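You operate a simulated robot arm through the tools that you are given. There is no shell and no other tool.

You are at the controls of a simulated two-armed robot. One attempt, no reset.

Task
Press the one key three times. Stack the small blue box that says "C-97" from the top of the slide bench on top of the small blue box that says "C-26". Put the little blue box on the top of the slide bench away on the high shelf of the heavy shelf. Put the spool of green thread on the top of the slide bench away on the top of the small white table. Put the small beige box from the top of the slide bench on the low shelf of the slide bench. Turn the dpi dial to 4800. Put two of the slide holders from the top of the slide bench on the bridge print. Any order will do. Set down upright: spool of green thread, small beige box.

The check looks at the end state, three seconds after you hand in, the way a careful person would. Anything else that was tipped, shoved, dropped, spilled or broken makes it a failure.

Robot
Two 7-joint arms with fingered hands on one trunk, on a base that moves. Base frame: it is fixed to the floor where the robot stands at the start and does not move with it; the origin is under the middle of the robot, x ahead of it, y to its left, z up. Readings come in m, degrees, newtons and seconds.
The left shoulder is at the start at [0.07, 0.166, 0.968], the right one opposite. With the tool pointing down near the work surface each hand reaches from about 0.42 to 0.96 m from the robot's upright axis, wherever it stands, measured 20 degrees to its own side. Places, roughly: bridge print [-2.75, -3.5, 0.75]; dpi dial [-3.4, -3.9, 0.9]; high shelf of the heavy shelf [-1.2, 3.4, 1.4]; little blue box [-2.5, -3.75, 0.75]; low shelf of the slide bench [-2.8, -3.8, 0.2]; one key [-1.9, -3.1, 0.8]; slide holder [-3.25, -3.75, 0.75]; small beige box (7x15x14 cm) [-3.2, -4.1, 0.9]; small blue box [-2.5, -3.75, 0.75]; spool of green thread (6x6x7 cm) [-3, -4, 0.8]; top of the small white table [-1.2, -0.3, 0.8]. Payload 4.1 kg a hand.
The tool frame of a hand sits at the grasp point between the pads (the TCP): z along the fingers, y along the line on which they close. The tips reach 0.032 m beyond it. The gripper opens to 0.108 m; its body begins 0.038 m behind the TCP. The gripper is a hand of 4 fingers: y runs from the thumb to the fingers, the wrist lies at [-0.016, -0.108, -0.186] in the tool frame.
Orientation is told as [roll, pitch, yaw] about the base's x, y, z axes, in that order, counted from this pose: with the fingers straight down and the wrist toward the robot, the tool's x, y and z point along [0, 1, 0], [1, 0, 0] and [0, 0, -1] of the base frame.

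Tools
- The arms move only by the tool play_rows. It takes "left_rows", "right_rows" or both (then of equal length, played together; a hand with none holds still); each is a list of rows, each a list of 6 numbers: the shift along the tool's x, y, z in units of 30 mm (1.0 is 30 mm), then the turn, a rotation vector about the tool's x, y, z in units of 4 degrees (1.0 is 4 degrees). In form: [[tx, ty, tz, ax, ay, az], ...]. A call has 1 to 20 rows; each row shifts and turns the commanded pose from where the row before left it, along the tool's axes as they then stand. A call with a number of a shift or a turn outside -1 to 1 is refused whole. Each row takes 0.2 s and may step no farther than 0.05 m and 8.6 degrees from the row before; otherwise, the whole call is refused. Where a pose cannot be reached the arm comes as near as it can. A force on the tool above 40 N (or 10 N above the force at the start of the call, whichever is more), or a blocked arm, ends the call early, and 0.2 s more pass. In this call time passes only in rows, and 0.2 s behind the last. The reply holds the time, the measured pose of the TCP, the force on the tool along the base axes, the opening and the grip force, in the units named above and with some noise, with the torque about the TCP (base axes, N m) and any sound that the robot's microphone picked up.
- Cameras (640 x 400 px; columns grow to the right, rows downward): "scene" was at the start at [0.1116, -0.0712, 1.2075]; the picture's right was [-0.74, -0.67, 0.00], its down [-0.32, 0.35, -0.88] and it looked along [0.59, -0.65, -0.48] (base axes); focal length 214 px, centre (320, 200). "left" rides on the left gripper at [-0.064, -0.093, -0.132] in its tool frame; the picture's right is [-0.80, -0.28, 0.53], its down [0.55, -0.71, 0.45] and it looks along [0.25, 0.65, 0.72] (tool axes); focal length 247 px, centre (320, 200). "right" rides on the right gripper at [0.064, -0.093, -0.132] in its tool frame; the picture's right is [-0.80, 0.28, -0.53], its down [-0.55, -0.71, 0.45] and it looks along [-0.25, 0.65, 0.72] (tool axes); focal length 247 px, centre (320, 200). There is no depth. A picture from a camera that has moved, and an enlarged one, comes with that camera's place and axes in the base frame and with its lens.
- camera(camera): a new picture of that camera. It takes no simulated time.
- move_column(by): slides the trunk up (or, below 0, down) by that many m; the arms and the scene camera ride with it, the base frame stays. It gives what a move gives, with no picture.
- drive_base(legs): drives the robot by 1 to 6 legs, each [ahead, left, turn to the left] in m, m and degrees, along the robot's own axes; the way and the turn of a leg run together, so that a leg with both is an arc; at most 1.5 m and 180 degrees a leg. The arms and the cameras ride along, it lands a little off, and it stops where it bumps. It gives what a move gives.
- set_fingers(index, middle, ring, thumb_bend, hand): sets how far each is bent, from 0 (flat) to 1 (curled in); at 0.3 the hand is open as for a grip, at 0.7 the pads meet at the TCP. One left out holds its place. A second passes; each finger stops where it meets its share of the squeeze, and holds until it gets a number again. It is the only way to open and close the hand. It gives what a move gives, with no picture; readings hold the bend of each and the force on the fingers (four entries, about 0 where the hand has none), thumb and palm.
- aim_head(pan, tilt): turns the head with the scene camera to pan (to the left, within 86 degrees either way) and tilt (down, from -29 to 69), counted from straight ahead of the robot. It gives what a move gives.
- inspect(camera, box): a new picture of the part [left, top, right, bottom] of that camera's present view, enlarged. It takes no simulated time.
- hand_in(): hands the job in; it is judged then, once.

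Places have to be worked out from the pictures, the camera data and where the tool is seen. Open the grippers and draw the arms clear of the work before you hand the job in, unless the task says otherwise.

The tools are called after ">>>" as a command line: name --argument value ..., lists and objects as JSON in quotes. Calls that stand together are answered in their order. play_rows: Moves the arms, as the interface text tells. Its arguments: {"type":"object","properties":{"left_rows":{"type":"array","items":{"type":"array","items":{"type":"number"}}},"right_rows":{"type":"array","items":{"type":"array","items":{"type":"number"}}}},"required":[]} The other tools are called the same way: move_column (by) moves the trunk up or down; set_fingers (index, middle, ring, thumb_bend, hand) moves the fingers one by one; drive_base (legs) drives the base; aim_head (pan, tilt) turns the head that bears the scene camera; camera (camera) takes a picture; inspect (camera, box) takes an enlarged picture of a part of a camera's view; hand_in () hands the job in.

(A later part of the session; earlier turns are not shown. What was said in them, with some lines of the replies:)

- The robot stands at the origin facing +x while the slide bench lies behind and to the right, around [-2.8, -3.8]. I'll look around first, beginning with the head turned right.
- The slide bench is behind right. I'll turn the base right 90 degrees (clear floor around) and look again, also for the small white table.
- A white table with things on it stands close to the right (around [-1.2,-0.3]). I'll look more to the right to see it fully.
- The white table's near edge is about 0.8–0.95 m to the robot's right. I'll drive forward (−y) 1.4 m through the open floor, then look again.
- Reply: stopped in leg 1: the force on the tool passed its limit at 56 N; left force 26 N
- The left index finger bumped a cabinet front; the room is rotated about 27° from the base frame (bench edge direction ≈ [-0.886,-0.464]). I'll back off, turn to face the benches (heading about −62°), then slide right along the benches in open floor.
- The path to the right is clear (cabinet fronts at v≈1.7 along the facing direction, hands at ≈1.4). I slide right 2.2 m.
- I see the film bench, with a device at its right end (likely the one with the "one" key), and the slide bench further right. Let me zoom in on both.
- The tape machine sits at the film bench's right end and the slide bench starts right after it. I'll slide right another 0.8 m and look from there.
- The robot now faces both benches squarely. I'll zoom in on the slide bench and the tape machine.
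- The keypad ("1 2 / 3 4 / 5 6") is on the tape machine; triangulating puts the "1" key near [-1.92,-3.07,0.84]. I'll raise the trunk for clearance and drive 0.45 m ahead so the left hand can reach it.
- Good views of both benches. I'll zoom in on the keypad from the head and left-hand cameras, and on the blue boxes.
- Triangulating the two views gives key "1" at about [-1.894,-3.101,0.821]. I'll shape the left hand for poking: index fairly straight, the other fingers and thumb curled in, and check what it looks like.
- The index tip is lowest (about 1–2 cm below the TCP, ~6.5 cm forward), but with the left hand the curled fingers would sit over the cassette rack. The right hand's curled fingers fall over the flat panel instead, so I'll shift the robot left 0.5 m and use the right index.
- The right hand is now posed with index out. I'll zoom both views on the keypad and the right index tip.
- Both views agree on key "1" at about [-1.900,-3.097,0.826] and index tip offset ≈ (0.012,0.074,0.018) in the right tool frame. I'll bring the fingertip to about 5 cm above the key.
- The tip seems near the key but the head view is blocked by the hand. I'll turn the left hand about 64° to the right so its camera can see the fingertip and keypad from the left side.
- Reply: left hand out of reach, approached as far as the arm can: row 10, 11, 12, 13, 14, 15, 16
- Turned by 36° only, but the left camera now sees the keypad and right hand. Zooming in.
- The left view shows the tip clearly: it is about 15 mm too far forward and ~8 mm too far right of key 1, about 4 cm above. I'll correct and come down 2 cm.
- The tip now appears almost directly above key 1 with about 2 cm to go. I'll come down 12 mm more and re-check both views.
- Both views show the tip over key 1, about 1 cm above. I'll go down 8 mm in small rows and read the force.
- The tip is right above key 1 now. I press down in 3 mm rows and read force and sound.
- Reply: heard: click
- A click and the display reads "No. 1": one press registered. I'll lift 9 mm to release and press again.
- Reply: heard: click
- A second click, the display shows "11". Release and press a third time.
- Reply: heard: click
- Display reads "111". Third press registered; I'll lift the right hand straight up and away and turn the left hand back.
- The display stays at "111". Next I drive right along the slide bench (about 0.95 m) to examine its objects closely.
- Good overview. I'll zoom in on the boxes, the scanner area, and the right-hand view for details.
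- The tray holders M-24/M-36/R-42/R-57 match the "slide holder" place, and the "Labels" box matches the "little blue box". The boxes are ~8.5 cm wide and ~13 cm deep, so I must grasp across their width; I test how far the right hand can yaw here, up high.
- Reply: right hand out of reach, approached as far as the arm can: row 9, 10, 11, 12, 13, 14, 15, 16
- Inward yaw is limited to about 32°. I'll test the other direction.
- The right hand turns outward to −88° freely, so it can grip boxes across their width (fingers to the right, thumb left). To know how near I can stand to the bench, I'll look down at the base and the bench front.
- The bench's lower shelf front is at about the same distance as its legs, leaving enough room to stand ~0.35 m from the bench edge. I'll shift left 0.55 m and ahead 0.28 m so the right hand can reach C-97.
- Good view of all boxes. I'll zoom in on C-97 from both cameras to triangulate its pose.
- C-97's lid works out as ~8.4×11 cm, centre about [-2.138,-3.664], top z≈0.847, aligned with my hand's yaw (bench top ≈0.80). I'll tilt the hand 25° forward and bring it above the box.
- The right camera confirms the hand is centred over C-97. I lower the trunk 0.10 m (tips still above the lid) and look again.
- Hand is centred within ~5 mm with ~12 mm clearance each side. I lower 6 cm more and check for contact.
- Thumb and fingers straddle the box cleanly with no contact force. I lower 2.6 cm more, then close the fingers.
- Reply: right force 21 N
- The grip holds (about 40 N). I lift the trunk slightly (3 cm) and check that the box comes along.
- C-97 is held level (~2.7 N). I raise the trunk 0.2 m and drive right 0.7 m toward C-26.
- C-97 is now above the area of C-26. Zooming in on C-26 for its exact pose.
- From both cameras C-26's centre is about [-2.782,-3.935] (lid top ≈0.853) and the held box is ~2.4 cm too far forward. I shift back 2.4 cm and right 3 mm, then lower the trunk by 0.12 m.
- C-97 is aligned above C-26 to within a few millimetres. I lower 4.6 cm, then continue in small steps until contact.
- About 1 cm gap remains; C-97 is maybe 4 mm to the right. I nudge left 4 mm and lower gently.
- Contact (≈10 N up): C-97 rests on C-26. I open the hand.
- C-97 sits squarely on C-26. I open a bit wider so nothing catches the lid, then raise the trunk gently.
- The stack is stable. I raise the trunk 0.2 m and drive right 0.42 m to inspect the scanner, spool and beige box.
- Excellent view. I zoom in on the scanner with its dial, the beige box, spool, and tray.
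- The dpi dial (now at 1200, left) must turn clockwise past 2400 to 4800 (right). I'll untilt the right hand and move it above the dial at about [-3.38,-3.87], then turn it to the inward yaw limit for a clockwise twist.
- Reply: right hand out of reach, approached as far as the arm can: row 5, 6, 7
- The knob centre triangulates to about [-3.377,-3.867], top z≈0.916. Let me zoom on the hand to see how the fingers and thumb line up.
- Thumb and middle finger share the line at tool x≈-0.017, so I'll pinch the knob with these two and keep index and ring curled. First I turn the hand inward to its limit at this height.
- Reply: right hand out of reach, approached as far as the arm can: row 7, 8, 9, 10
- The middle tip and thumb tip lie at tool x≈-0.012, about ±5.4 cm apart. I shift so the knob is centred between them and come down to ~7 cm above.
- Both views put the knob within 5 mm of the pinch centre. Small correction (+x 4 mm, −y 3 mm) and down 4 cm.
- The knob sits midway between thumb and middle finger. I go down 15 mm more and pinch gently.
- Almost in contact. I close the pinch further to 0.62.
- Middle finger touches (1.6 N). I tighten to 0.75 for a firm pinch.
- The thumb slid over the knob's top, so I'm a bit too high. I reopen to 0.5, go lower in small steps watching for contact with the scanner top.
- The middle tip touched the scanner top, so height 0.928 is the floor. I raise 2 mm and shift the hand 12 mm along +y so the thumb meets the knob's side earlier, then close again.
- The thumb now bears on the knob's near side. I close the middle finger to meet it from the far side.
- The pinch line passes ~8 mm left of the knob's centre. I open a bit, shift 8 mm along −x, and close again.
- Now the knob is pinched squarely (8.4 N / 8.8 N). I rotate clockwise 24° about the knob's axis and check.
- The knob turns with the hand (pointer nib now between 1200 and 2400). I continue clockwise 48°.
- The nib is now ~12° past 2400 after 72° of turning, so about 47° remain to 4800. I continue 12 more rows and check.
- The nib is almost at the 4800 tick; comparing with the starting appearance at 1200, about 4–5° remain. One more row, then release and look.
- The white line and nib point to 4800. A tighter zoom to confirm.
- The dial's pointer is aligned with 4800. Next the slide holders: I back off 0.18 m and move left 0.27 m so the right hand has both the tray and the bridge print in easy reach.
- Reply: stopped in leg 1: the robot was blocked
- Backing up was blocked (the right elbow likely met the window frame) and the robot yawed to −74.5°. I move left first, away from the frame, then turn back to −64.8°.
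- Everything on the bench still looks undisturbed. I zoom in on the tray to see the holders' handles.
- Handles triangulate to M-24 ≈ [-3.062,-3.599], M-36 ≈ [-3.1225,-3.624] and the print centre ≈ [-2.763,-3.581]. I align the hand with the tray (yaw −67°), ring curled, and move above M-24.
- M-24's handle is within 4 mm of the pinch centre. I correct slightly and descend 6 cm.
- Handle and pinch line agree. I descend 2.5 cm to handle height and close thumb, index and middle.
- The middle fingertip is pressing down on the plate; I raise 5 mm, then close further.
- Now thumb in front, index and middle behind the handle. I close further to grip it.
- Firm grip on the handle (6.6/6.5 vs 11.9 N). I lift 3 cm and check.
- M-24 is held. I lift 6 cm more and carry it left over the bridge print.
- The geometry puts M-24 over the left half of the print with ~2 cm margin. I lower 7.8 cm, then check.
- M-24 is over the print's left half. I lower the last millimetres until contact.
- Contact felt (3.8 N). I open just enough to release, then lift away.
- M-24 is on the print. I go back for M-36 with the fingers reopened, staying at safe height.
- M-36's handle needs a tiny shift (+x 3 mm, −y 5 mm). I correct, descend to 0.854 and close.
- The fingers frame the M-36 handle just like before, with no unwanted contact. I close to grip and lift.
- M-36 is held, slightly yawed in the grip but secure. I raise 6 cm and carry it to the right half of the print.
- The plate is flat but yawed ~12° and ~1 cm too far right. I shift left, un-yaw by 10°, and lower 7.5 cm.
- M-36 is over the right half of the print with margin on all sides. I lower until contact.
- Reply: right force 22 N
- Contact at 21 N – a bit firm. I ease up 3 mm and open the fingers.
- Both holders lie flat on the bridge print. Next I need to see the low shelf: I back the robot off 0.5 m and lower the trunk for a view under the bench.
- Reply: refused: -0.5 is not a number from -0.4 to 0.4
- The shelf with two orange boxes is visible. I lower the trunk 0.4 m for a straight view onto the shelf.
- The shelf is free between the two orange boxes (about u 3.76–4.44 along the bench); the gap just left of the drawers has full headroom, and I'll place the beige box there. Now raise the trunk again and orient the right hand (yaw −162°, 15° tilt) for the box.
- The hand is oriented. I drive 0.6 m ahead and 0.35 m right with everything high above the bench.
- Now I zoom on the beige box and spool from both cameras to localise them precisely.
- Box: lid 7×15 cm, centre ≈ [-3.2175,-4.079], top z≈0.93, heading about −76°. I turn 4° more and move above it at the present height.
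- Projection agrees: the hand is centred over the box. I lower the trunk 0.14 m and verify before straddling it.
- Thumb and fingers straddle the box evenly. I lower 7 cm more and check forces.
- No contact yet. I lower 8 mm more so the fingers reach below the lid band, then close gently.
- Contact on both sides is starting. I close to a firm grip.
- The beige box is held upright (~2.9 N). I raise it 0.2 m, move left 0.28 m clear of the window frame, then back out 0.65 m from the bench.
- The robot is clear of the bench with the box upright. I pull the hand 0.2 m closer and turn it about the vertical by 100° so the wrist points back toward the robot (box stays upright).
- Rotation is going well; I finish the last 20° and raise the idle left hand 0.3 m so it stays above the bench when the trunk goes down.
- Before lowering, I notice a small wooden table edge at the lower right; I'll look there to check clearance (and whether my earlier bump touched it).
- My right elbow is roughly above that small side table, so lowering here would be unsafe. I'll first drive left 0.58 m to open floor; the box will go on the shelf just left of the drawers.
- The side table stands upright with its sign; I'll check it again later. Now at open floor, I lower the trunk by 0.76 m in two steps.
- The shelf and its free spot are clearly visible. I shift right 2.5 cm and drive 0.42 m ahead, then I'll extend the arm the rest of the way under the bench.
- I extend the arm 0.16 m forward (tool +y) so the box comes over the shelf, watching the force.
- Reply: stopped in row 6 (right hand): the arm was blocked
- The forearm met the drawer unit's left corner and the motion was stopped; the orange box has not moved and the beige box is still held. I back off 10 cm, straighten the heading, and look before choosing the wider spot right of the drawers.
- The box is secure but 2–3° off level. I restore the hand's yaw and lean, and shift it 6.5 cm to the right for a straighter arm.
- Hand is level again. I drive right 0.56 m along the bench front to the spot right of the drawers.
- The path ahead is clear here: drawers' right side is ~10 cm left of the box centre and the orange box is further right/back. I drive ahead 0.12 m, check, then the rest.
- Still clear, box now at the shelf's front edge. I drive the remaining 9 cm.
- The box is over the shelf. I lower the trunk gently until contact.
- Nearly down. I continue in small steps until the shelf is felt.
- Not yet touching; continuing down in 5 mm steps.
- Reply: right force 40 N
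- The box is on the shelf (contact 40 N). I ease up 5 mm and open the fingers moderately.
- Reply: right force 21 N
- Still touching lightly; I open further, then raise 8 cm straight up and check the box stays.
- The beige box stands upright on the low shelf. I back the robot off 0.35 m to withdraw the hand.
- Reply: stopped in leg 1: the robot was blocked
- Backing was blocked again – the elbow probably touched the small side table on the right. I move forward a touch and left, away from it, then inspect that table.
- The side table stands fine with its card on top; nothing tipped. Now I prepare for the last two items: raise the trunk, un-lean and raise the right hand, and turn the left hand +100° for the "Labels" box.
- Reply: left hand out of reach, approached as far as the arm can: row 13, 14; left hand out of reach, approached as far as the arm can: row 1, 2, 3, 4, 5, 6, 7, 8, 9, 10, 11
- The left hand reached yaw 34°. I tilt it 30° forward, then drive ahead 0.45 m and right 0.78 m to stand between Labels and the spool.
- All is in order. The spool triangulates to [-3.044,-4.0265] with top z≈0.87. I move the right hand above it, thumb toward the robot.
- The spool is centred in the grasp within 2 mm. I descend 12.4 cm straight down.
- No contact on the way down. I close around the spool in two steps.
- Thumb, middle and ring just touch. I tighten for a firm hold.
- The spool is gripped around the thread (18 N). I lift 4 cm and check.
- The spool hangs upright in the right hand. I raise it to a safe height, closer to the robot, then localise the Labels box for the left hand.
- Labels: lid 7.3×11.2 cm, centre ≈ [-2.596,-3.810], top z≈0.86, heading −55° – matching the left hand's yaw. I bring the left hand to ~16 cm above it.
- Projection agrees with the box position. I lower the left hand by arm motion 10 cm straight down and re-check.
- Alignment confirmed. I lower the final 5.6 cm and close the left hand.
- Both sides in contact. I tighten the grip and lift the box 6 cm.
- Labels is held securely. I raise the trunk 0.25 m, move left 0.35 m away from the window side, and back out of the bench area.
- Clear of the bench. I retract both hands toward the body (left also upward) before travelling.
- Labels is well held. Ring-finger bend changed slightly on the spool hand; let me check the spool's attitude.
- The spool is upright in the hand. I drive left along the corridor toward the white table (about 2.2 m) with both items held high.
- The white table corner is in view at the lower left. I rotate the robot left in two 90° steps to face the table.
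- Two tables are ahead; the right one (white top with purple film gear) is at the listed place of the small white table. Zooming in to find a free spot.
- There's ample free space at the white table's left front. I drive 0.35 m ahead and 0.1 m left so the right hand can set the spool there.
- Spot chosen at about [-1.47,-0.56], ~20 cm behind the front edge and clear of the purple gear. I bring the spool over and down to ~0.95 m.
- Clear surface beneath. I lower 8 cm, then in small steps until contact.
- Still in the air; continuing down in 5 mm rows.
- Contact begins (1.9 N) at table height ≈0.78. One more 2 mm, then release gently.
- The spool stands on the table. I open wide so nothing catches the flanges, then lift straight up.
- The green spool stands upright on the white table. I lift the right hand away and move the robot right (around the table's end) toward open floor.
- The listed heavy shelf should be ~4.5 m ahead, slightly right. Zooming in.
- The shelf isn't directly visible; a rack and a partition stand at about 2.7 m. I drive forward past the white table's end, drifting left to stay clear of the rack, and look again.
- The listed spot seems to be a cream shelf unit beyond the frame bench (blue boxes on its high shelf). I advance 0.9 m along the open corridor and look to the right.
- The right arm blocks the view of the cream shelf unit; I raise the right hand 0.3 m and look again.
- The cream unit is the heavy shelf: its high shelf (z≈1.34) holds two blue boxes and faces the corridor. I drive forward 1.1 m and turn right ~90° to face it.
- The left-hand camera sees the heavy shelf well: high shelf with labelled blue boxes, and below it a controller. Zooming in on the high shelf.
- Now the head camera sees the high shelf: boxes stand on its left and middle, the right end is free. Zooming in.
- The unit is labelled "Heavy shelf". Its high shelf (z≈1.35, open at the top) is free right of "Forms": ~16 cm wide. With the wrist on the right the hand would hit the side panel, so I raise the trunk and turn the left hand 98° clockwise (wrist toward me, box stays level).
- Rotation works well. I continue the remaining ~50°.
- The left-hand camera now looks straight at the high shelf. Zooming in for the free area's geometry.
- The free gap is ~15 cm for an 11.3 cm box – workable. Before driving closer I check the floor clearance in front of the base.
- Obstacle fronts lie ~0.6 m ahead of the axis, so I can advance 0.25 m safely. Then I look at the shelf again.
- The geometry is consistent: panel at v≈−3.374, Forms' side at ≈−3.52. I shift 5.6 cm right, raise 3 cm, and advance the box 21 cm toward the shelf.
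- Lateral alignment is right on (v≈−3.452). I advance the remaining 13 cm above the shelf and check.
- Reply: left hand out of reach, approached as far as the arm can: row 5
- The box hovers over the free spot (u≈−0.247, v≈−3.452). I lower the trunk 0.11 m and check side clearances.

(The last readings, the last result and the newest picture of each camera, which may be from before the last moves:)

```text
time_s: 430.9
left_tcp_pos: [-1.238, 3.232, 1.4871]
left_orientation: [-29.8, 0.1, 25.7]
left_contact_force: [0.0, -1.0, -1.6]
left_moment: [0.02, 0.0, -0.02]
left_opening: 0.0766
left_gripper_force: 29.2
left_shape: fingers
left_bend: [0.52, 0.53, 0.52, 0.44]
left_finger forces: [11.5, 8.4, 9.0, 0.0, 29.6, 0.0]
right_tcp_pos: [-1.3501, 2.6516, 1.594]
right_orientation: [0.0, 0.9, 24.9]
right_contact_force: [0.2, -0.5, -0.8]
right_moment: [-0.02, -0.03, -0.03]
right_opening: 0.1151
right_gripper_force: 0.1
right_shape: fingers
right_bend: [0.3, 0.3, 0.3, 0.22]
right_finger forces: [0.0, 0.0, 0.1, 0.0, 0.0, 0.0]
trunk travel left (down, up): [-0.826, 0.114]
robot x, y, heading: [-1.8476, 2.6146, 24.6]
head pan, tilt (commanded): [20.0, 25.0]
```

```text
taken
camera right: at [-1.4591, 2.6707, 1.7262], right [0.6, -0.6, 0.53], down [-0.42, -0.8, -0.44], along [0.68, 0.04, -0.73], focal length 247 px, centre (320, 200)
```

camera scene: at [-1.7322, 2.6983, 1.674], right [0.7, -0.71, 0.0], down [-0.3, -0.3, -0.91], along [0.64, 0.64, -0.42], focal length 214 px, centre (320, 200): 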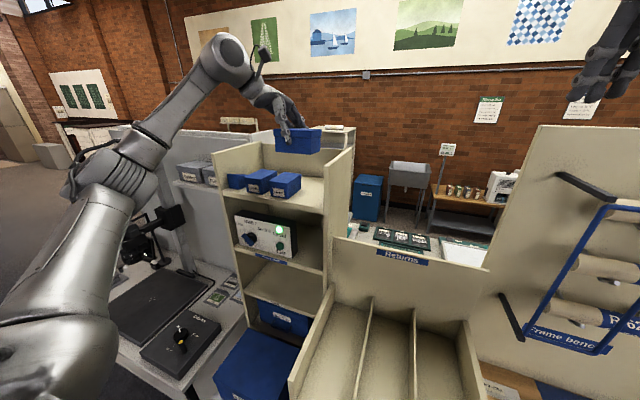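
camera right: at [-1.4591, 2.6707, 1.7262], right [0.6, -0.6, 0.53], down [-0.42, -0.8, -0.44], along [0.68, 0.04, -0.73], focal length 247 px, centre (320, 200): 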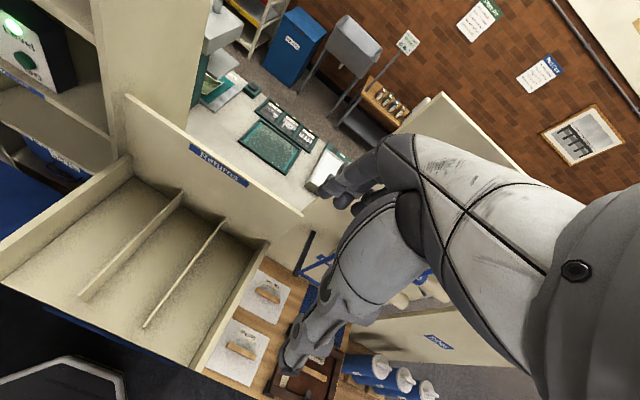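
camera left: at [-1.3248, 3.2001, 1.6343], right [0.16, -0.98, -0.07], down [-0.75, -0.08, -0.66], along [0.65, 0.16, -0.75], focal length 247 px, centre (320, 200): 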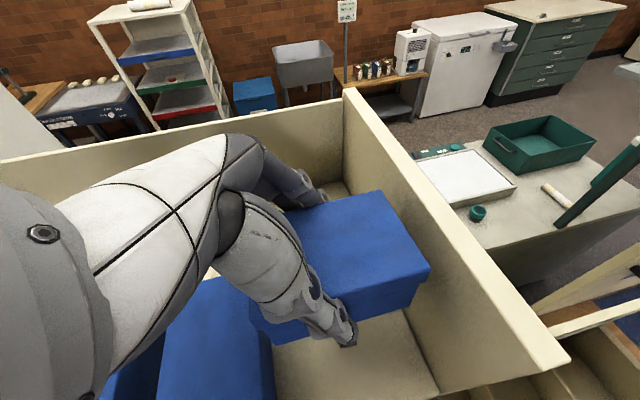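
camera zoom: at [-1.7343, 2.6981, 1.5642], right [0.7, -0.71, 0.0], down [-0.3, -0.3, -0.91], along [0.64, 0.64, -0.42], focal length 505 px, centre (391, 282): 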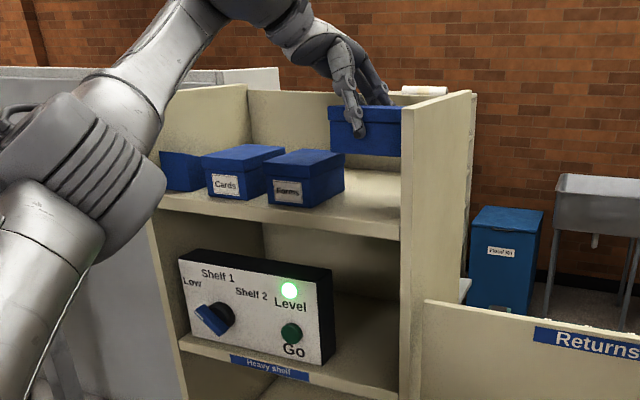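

Box is between Forms and the panel with ~1.6 cm on each side by calculation. I lower 4 cm and watch forces.

>>> move_column --by -0.03

>>> inspect --camera "scene" --box '[260, 80, 360, 180]'

>>> inspect --camera "left" --box '[200, 160, 500, 400]'

```text
time_s: 431.6
left_tcp_pos: [-1.2381, 3.2327, 1.4574]
left_orientation: [-29.7, -0.1, 25.8]
left_contact_force: [0.3, 0.0, -1.4]
left_moment: [0.03, -0.02, 0.0]
left_opening: 0.0764
left_gripper_force: 29.4
left_shape: fingers
left_bend: [0.52, 0.53, 0.52, 0.44]
left_finger forces: [11.4, 8.4, 9.0, 0.0, 29.5, 0.0]
right_tcp_pos: [-1.3504, 2.6513, 1.5629]
right_orientation: [0.0, 1.0, 25.0]
right_contact_force: [1.0, 0.2, 0.3]
right_moment: [-0.03, -0.04, 0.01]
right_opening: 0.115
right_gripper_force: 0.1
right_shape: fingers
right_bend: [0.3, 0.3, 0.3, 0.22]
right_finger forces: [0.1, 0.0, 0.0, 0.0, 0.0, 0.0]
trunk travel left (down, up): [-0.796, 0.144]
robot x, y, heading: [-1.8453, 2.6154, 24.4]
head pan, tilt (commanded): [20.0, 25.0]
```

```text
4.00 times, centred on (310, 130) of scene
camera zoom: at [-1.7345, 2.698, 1.5342], right [0.7, -0.71, 0.0], down [-0.3, -0.3, -0.91], along [0.64, 0.64, -0.42], focal length 858 px, centre (360, 480)
```

zoom: 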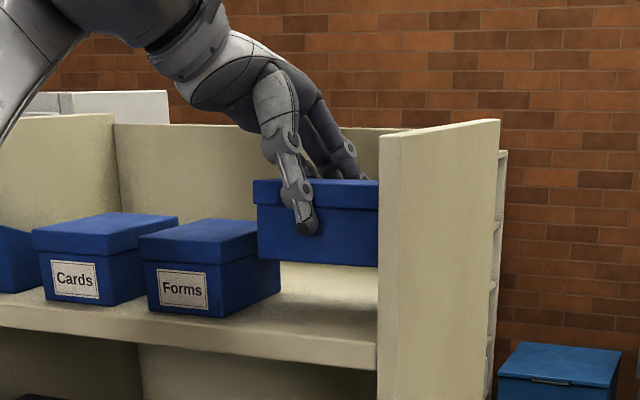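

```text
1.67 times, centred on (350, 280) of left
camera zoom: at [-1.3251, 3.2, 1.6043], right [0.16, -0.98, -0.07], down [-0.75, -0.08, -0.66], along [0.65, 0.16, -0.75], focal length 412 px, centre (270, 67)
```

zoom: 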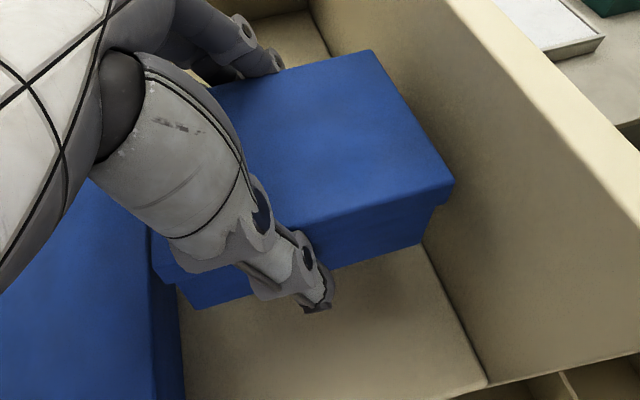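

Left clearance to Forms is ~0.8 cm and right ~1.7 cm; I nudge 4 mm right and lower 3.5 cm more.

>>> play_rows --left_rows '[[-0.12, 0, 0.07, 0, 0, 0]]'

>>> move_column --by -0.033

>>> move_column --by -0.008

>>> inspect --camera "scene" --box '[260, 80, 360, 180]'

```text
time_s: 432.0
left_tcp_pos: [-1.2349, 3.2292, 1.456]
left_orientation: [-29.9, 0.1, 25.8]
left_contact_force: [-0.1, -0.2, -1.1]
left_moment: [0.01, 0.03, 0.02]
left_opening: 0.0764
left_gripper_force: 28.8
left_shape: fingers
left_bend: [0.52, 0.53, 0.52, 0.44]
left_finger forces: [11.5, 8.5, 8.9, 0.1, 29.5, 0.0]
right_tcp_pos: [-1.3495, 2.6525, 1.563]
right_orientation: [0.1, 1.1, 24.9]
right_contact_force: [0.9, -0.4, 0.6]
right_moment: [0.01, 0.02, -0.02]
right_opening: 0.1152
right_gripper_force: 0.0
right_shape: fingers
right_bend: [0.3, 0.3, 0.3, 0.22]
right_finger forces: [0.0, 0.0, 0.0, 0.1, 0.1, 0.1]
trunk travel left (down, up): [-0.796, 0.144]
robot x, y, heading: [-1.8456, 2.6171, 24.6]
head pan, tilt (commanded): [20.0, 25.0]
```

```text
time_s: 432.8
left_tcp_pos: [-1.2357, 3.2282, 1.4244]
left_orientation: [-29.7, 0.1, 25.8]
left_contact_force: [0.2, -0.5, -0.7]
left_moment: [0.0, 0.0, 0.01]
left_opening: 0.0765
left_gripper_force: 29.4
left_shape: fingers
left_bend: [0.52, 0.53, 0.52, 0.44]
left_finger forces: [11.5, 8.3, 8.9, 0.1, 29.5, 0.0]
right_tcp_pos: [-1.3513, 2.6511, 1.5297]
right_orientation: [0.0, 1.0, 24.9]
right_contact_force: [0.8, -0.7, -0.4]
right_moment: [0.01, -0.02, -0.02]
right_opening: 0.1151
right_gripper_force: 0.0
right_shape: fingers
right_bend: [0.3, 0.3, 0.3, 0.22]
right_finger forces: [0.1, 0.1, 0.0, 0.0, 0.0, 0.0]
trunk travel left (down, up): [-0.763, 0.177]
robot x, y, heading: [-1.8481, 2.6128, 24.6]
head pan, tilt (commanded): [20.0, 25.0]
```

```text
time_s: 433.4
left_tcp_pos: [-1.2372, 3.2279, 1.42]
left_orientation: [-29.9, -0.1, 25.9]
left_contact_force: [0.3, 2.7, 10.1]
left_moment: [0.17, -0.38, 0.07]
left_opening: 0.0765
left_gripper_force: 31.1
left_shape: fingers
left_bend: [0.52, 0.53, 0.52, 0.44]
left_finger forces: [11.5, 9.2, 9.9, 0.0, 30.8, 0.1]
right_tcp_pos: [-1.352, 2.6508, 1.5239]
right_orientation: [0.1, 1.0, 24.9]
right_contact_force: [0.6, -0.5, -1.1]
right_moment: [0.01, 0.01, -0.01]
right_opening: 0.115
right_gripper_force: 0.1
right_shape: fingers
right_bend: [0.3, 0.3, 0.3, 0.22]
right_finger forces: [0.0, 0.0, 0.1, 0.1, 0.1, 0.0]
trunk travel left (down, up): [-0.755, 0.185]
robot x, y, heading: [-1.847, 2.6161, 24.7]
head pan, tilt (commanded): [20.0, 25.0]
```

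```text
4.00 times, centred on (310, 130) of scene
camera zoom: at [-1.7356, 2.697, 1.4935], right [0.7, -0.71, 0.0], down [-0.3, -0.3, -0.91], along [0.64, 0.64, -0.42], focal length 858 px, centre (360, 480)
```

zoom: 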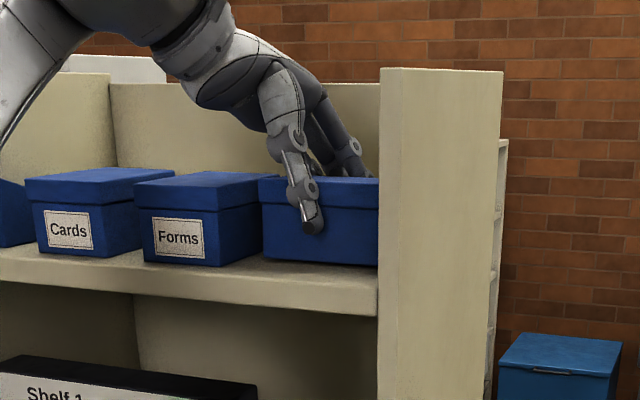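

Contact (10 N): the box rests on the high shelf beside "Forms". I release it.

>>> set_fingers --hand "left" --index 0.4 --middle 0.4 --ring 0.4 --thumb_bend 0.35

>>> inspect --camera "scene" --box '[260, 80, 360, 180]'

>>> camera --camera "left"

```text
time_s: 434.4
left_tcp_pos: [-1.2354, 3.2277, 1.4179]
left_orientation: [-29.9, 0.2, 25.8]
left_contact_force: [-0.1, -0.2, -0.4]
left_moment: [-0.01, 0.01, -0.05]
left_opening: 0.0894
left_gripper_force: 0.2
left_shape: fingers
left_bend: [0.4, 0.4, 0.4, 0.35]
left_finger forces: [0.0, 0.0, 0.0, 0.0, 0.2, 0.0]
right_tcp_pos: [-1.3496, 2.6521, 1.5221]
right_orientation: [0.2, 0.9, 24.8]
right_contact_force: [-0.6, 0.8, 0.0]
right_moment: [0.03, 0.02, -0.03]
right_opening: 0.1151
right_gripper_force: 0.1
right_shape: fingers
right_bend: [0.3, 0.3, 0.3, 0.22]
right_finger forces: [0.0, 0.1, 0.0, 0.0, 0.1, 0.1]
trunk travel left (down, up): [-0.755, 0.185]
robot x, y, heading: [-1.8473, 2.6134, 24.9]
head pan, tilt (commanded): [20.0, 25.0]
```

```text
4.00 times, centred on (310, 130) of scene
camera zoom: at [-1.7345, 2.6977, 1.4932], right [0.7, -0.71, 0.0], down [-0.3, -0.3, -0.91], along [0.64, 0.64, -0.42], focal length 858 px, centre (360, 480)
```

zoom: 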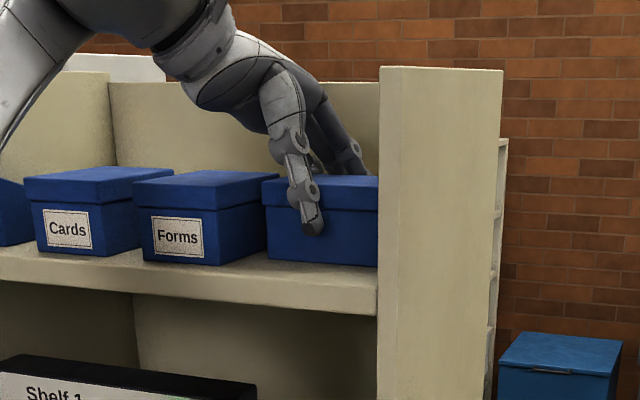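

```text
taken
camera left: at [-1.3229, 3.1956, 1.5633], right [0.16, -0.98, -0.07], down [-0.75, -0.08, -0.66], along [0.65, 0.16, -0.75], focal length 247 px, centre (320, 200)
```

left: 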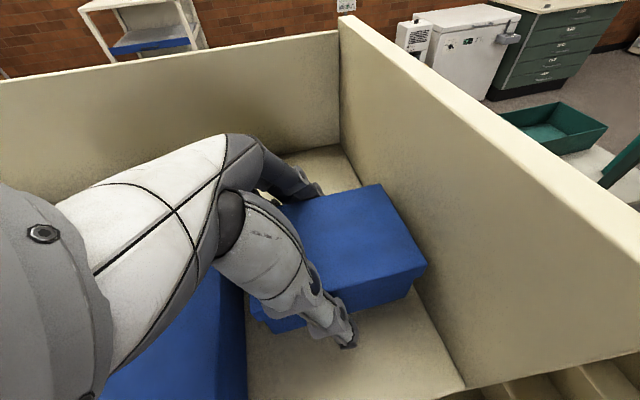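

Released and level. I open a little wider and raise the trunk to withdraw straight up.

>>> set_fingers --hand "left" --index 0.3 --middle 0.3 --ring 0.3 --thumb_bend 0.22

>>> move_column --by 0.05

>>> move_column --by 0.125

>>> inspect --camera "scene" --box '[220, 100, 380, 230]'

>>> camera --camera "left"

```text
time_s: 435.4
left_tcp_pos: [-1.2359, 3.2291, 1.4167]
left_orientation: [-29.8, 0.1, 25.7]
left_contact_force: [-0.1, 0.1, 1.2]
left_moment: [-0.05, 0.0, 0.01]
left_opening: 0.1149
left_gripper_force: 0.1
left_shape: fingers
left_bend: [0.3, 0.3, 0.3, 0.22]
left_finger forces: [0.0, 0.0, 0.1, 0.1, 0.0, 0.0]
right_tcp_pos: [-1.3497, 2.6501, 1.5223]
right_orientation: [0.1, 0.9, 24.9]
right_contact_force: [-0.7, -0.6, -0.1]
right_moment: [-0.02, 0.02, 0.0]
right_opening: 0.1152
right_gripper_force: 0.1
right_shape: fingers
right_bend: [0.3, 0.3, 0.3, 0.22]
right_finger forces: [0.0, 0.0, 0.2, 0.0, 0.0, 0.0]
trunk travel left (down, up): [-0.755, 0.185]
robot x, y, heading: [-1.8445, 2.6145, 24.6]
head pan, tilt (commanded): [20.0, 25.0]
```

```text
time_s: 436.3
left_tcp_pos: [-1.2358, 3.2283, 1.4656]
left_orientation: [-29.9, 0.0, 25.9]
left_contact_force: [0.0, 0.3, -0.4]
left_moment: [-0.01, -0.01, 0.04]
left_opening: 0.115
left_gripper_force: 0.2
left_shape: fingers
left_bend: [0.3, 0.3, 0.3, 0.22]
left_finger forces: [0.1, 0.1, 0.0, 0.0, 0.0, 0.0]
right_tcp_pos: [-1.3498, 2.651, 1.5721]
right_orientation: [-0.1, 1.0, 24.9]
right_contact_force: [-0.9, -0.1, 0.9]
right_moment: [0.01, 0.0, 0.01]
right_opening: 0.1152
right_gripper_force: 0.2
right_shape: fingers
right_bend: [0.3, 0.3, 0.3, 0.22]
right_finger forces: [0.0, 0.0, 0.1, 0.1, 0.0, 0.0]
trunk travel left (down, up): [-0.805, 0.135]
robot x, y, heading: [-1.8448, 2.6194, 24.8]
head pan, tilt (commanded): [20.0, 25.0]
```

```text
time_s: 437.8
left_tcp_pos: [-1.2356, 3.2286, 1.5917]
left_orientation: [-29.8, 0.1, 25.8]
left_contact_force: [0.0, 0.0, -0.4]
left_moment: [-0.03, 0.0, -0.02]
left_opening: 0.1148
left_gripper_force: 0.0
left_shape: fingers
left_bend: [0.3, 0.3, 0.3, 0.22]
left_finger forces: [0.0, 0.0, 0.0, 0.0, 0.0, 0.1]
right_tcp_pos: [-1.3499, 2.6514, 1.697]
right_orientation: [0.1, 1.0, 25.0]
right_contact_force: [0.0, 0.9, -0.5]
right_moment: [0.01, -0.01, 0.01]
right_opening: 0.1153
right_gripper_force: 0.0
right_shape: fingers
right_bend: [0.3, 0.3, 0.3, 0.22]
right_finger forces: [0.0, 0.0, 0.0, 0.0, 0.0, 0.0]
trunk travel left (down, up): [-0.93, 0.01]
robot x, y, heading: [-1.8436, 2.6162, 24.7]
head pan, tilt (commanded): [20.0, 25.0]
```

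```text
3.08 times, centred on (300, 165) of scene
camera zoom: at [-1.7342, 2.6979, 1.6681], right [0.7, -0.71, 0.0], down [-0.3, -0.3, -0.91], along [0.64, 0.64, -0.42], focal length 660 px, centre (382, 308)
```

zoom: 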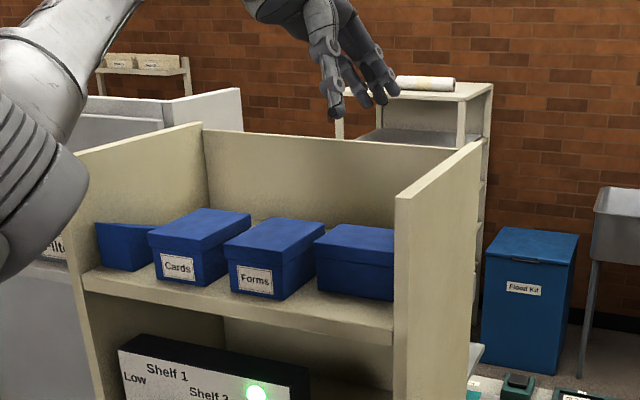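

```text
taken
camera left: at [-1.3226, 3.1958, 1.7381], right [0.16, -0.98, -0.07], down [-0.75, -0.08, -0.66], along [0.65, 0.16, -0.75], focal length 247 px, centre (320, 200)
```

left: 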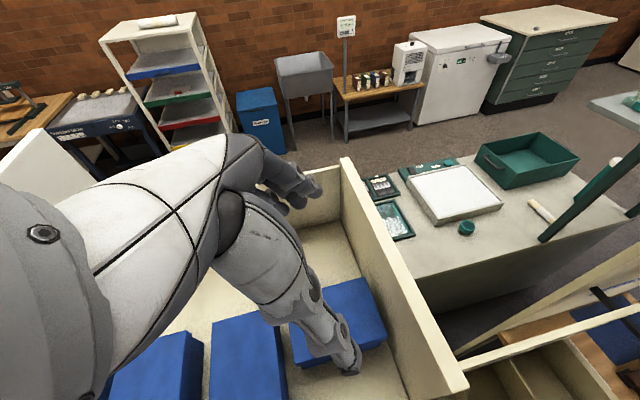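

Labels sits neatly on the high shelf next to "Forms". I retract the left hand and back the robot off.

>>> play_rows --left_rows '[[0, -0.9, 0, 0, 0, 0], [0, -0.9, 0, 0, 0, 0], [0, -0.9, 0, 0, 0, 0], [0, -0.9, 0, 0, 0, 0], [0, -0.9, 0, 0, 0, 0], [0, -0.9, 0, 0, 0, 0], [0, -0.9, 0, 0, 0, 0], [0, -0.9, 0, 0, 0, 0], [0, -0.9, 0, 0, 0, 0], [0, -0.9, 0, 0, 0, 0], [0, -0.9, 0, 0, 0, 0], [0, -0.9, 0, 0, 0, 0]]'

>>> drive_base --legs '[[-0.25, 0, 0]]'

>>> camera --camera "scene"

>>> inspect --camera "scene" --box '[190, 130, 350, 290]'

```text
time_s: 440.4
left_tcp_pos: [-1.5277, 3.0869, 1.5915]
left_orientation: [-29.8, -0.1, 25.8]
left_contact_force: [0.8, -0.2, 1.0]
left_moment: [0.03, -0.01, -0.01]
left_opening: 0.115
left_gripper_force: 0.1
left_shape: fingers
left_bend: [0.3, 0.3, 0.3, 0.22]
left_finger forces: [0.0, 0.1, 0.0, 0.0, 0.0, 0.0]
right_tcp_pos: [-1.3527, 2.6504, 1.6979]
right_orientation: [0.0, 0.9, 24.9]
right_contact_force: [-1.0, -0.2, 0.0]
right_moment: [-0.04, 0.01, 0.02]
right_opening: 0.1152
right_gripper_force: 0.0
right_shape: fingers
right_bend: [0.3, 0.3, 0.3, 0.22]
right_finger forces: [0.1, 0.0, 0.1, 0.0, 0.1, 0.0]
trunk travel left (down, up): [-0.93, 0.01]
robot x, y, heading: [-1.8446, 2.6136, 24.7]
head pan, tilt (commanded): [20.0, 25.0]
```

```text
time_s: 442.3
left_tcp_pos: [-1.7512, 2.9853, 1.5892]
left_orientation: [-29.8, 0.2, 26.0]
left_contact_force: [0.4, 0.5, 0.4]
left_moment: [-0.01, 0.03, -0.04]
left_opening: 0.1148
left_gripper_force: 0.1
left_shape: fingers
left_bend: [0.3, 0.3, 0.3, 0.22]
left_finger forces: [0.0, 0.1, 0.0, 0.0, 0.1, 0.0]
right_tcp_pos: [-1.5742, 2.5483, 1.696]
right_orientation: [0.1, 1.2, 24.9]
right_contact_force: [1.0, 0.7, 0.1]
right_moment: [0.04, 0.01, -0.02]
right_opening: 0.1154
right_gripper_force: 0.1
right_shape: fingers
right_bend: [0.3, 0.3, 0.3, 0.22]
right_finger forces: [0.0, 0.0, 0.0, 0.1, 0.0, 0.0]
trunk travel left (down, up): [-0.93, 0.01]
robot x, y, heading: [-2.0759, 2.5057, 24.7]
head pan, tilt (commanded): [20.0, 25.0]
```

```text
taken
camera scene: at [-1.9584, 2.5951, 1.6677], right [0.7, -0.71, 0.0], down [-0.3, -0.3, -0.9], along [0.64, 0.64, -0.43], focal length 214 px, centre (320, 200)
```

scene: 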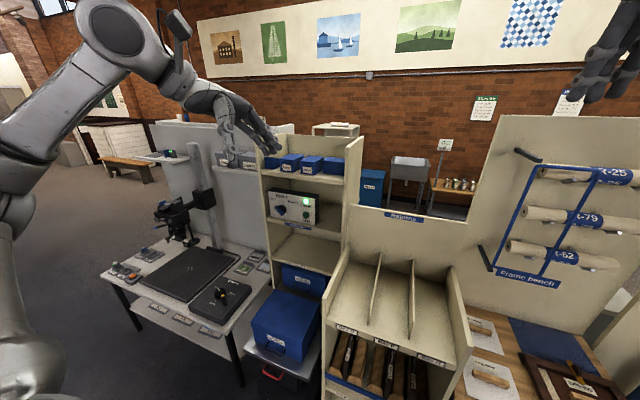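

```text
2.50 times, centred on (270, 210) of scene
camera zoom: at [-1.9584, 2.5951, 1.6677], right [0.7, -0.71, 0.0], down [-0.3, -0.3, -0.9], along [0.64, 0.64, -0.43], focal length 536 px, centre (445, 175)
```

zoom: 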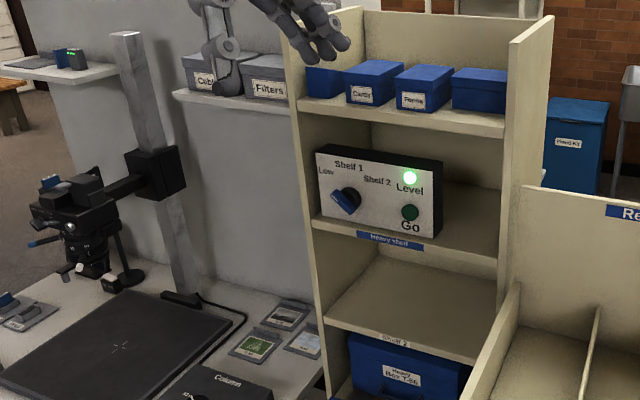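

All seven jobs are done and verified in the pictures: "111" on the keypad display, C‑97 on C‑26, two holders on the bridge print, the dial at 4800, the beige box on the low shelf, the spool on the white table, and Labels on the heavy shelf's high shelf. Both hands are open and clear, so I hand in.

>>> hand_in

```text
The job is handed in.
```

I finished all seven jobs and handed the work in. I haven't seen the result of the check.

- **One key:** I pressed it three times. Each press clicked, and the display read "No. 111".
- **C-97 on C-26:** It is stacked squarely on top and stayed put.
- **Little blue box:** I took this to be the box marked "Labels", the only blue box on the bench without a C-number. It is on the high shelf of the unit labelled "Heavy shelf", next to "Forms".
- **Spool of green thread:** It stands upright on the small white table, clear of the other items.
- **Small beige box:** It stands upright on the low shelf of the slide bench, right of the drawers.
- **Dpi dial:** The pointer lines up with 4800.
- **Slide holders:** M-24 and M-36 lie flat on the bridge print.

The robot bumped into things four times:
- **Cabinet row:** The left hand touched it early on (56 N).
- **Drawer unit:** A forearm was stopped against the drawer unit under the slide bench.
- **Side table:** The robot was blocked twice while backing near the small side table by the window.

In later pictures nothing looked tipped or knocked over. I compared the side table's position before and after and saw no sign it had moved, but the early pictures were too distant to rule out a few centimetres.

I did not go back to the slide bench for a last look after leaving it. My last close view of the dial was before I picked up the beige box.
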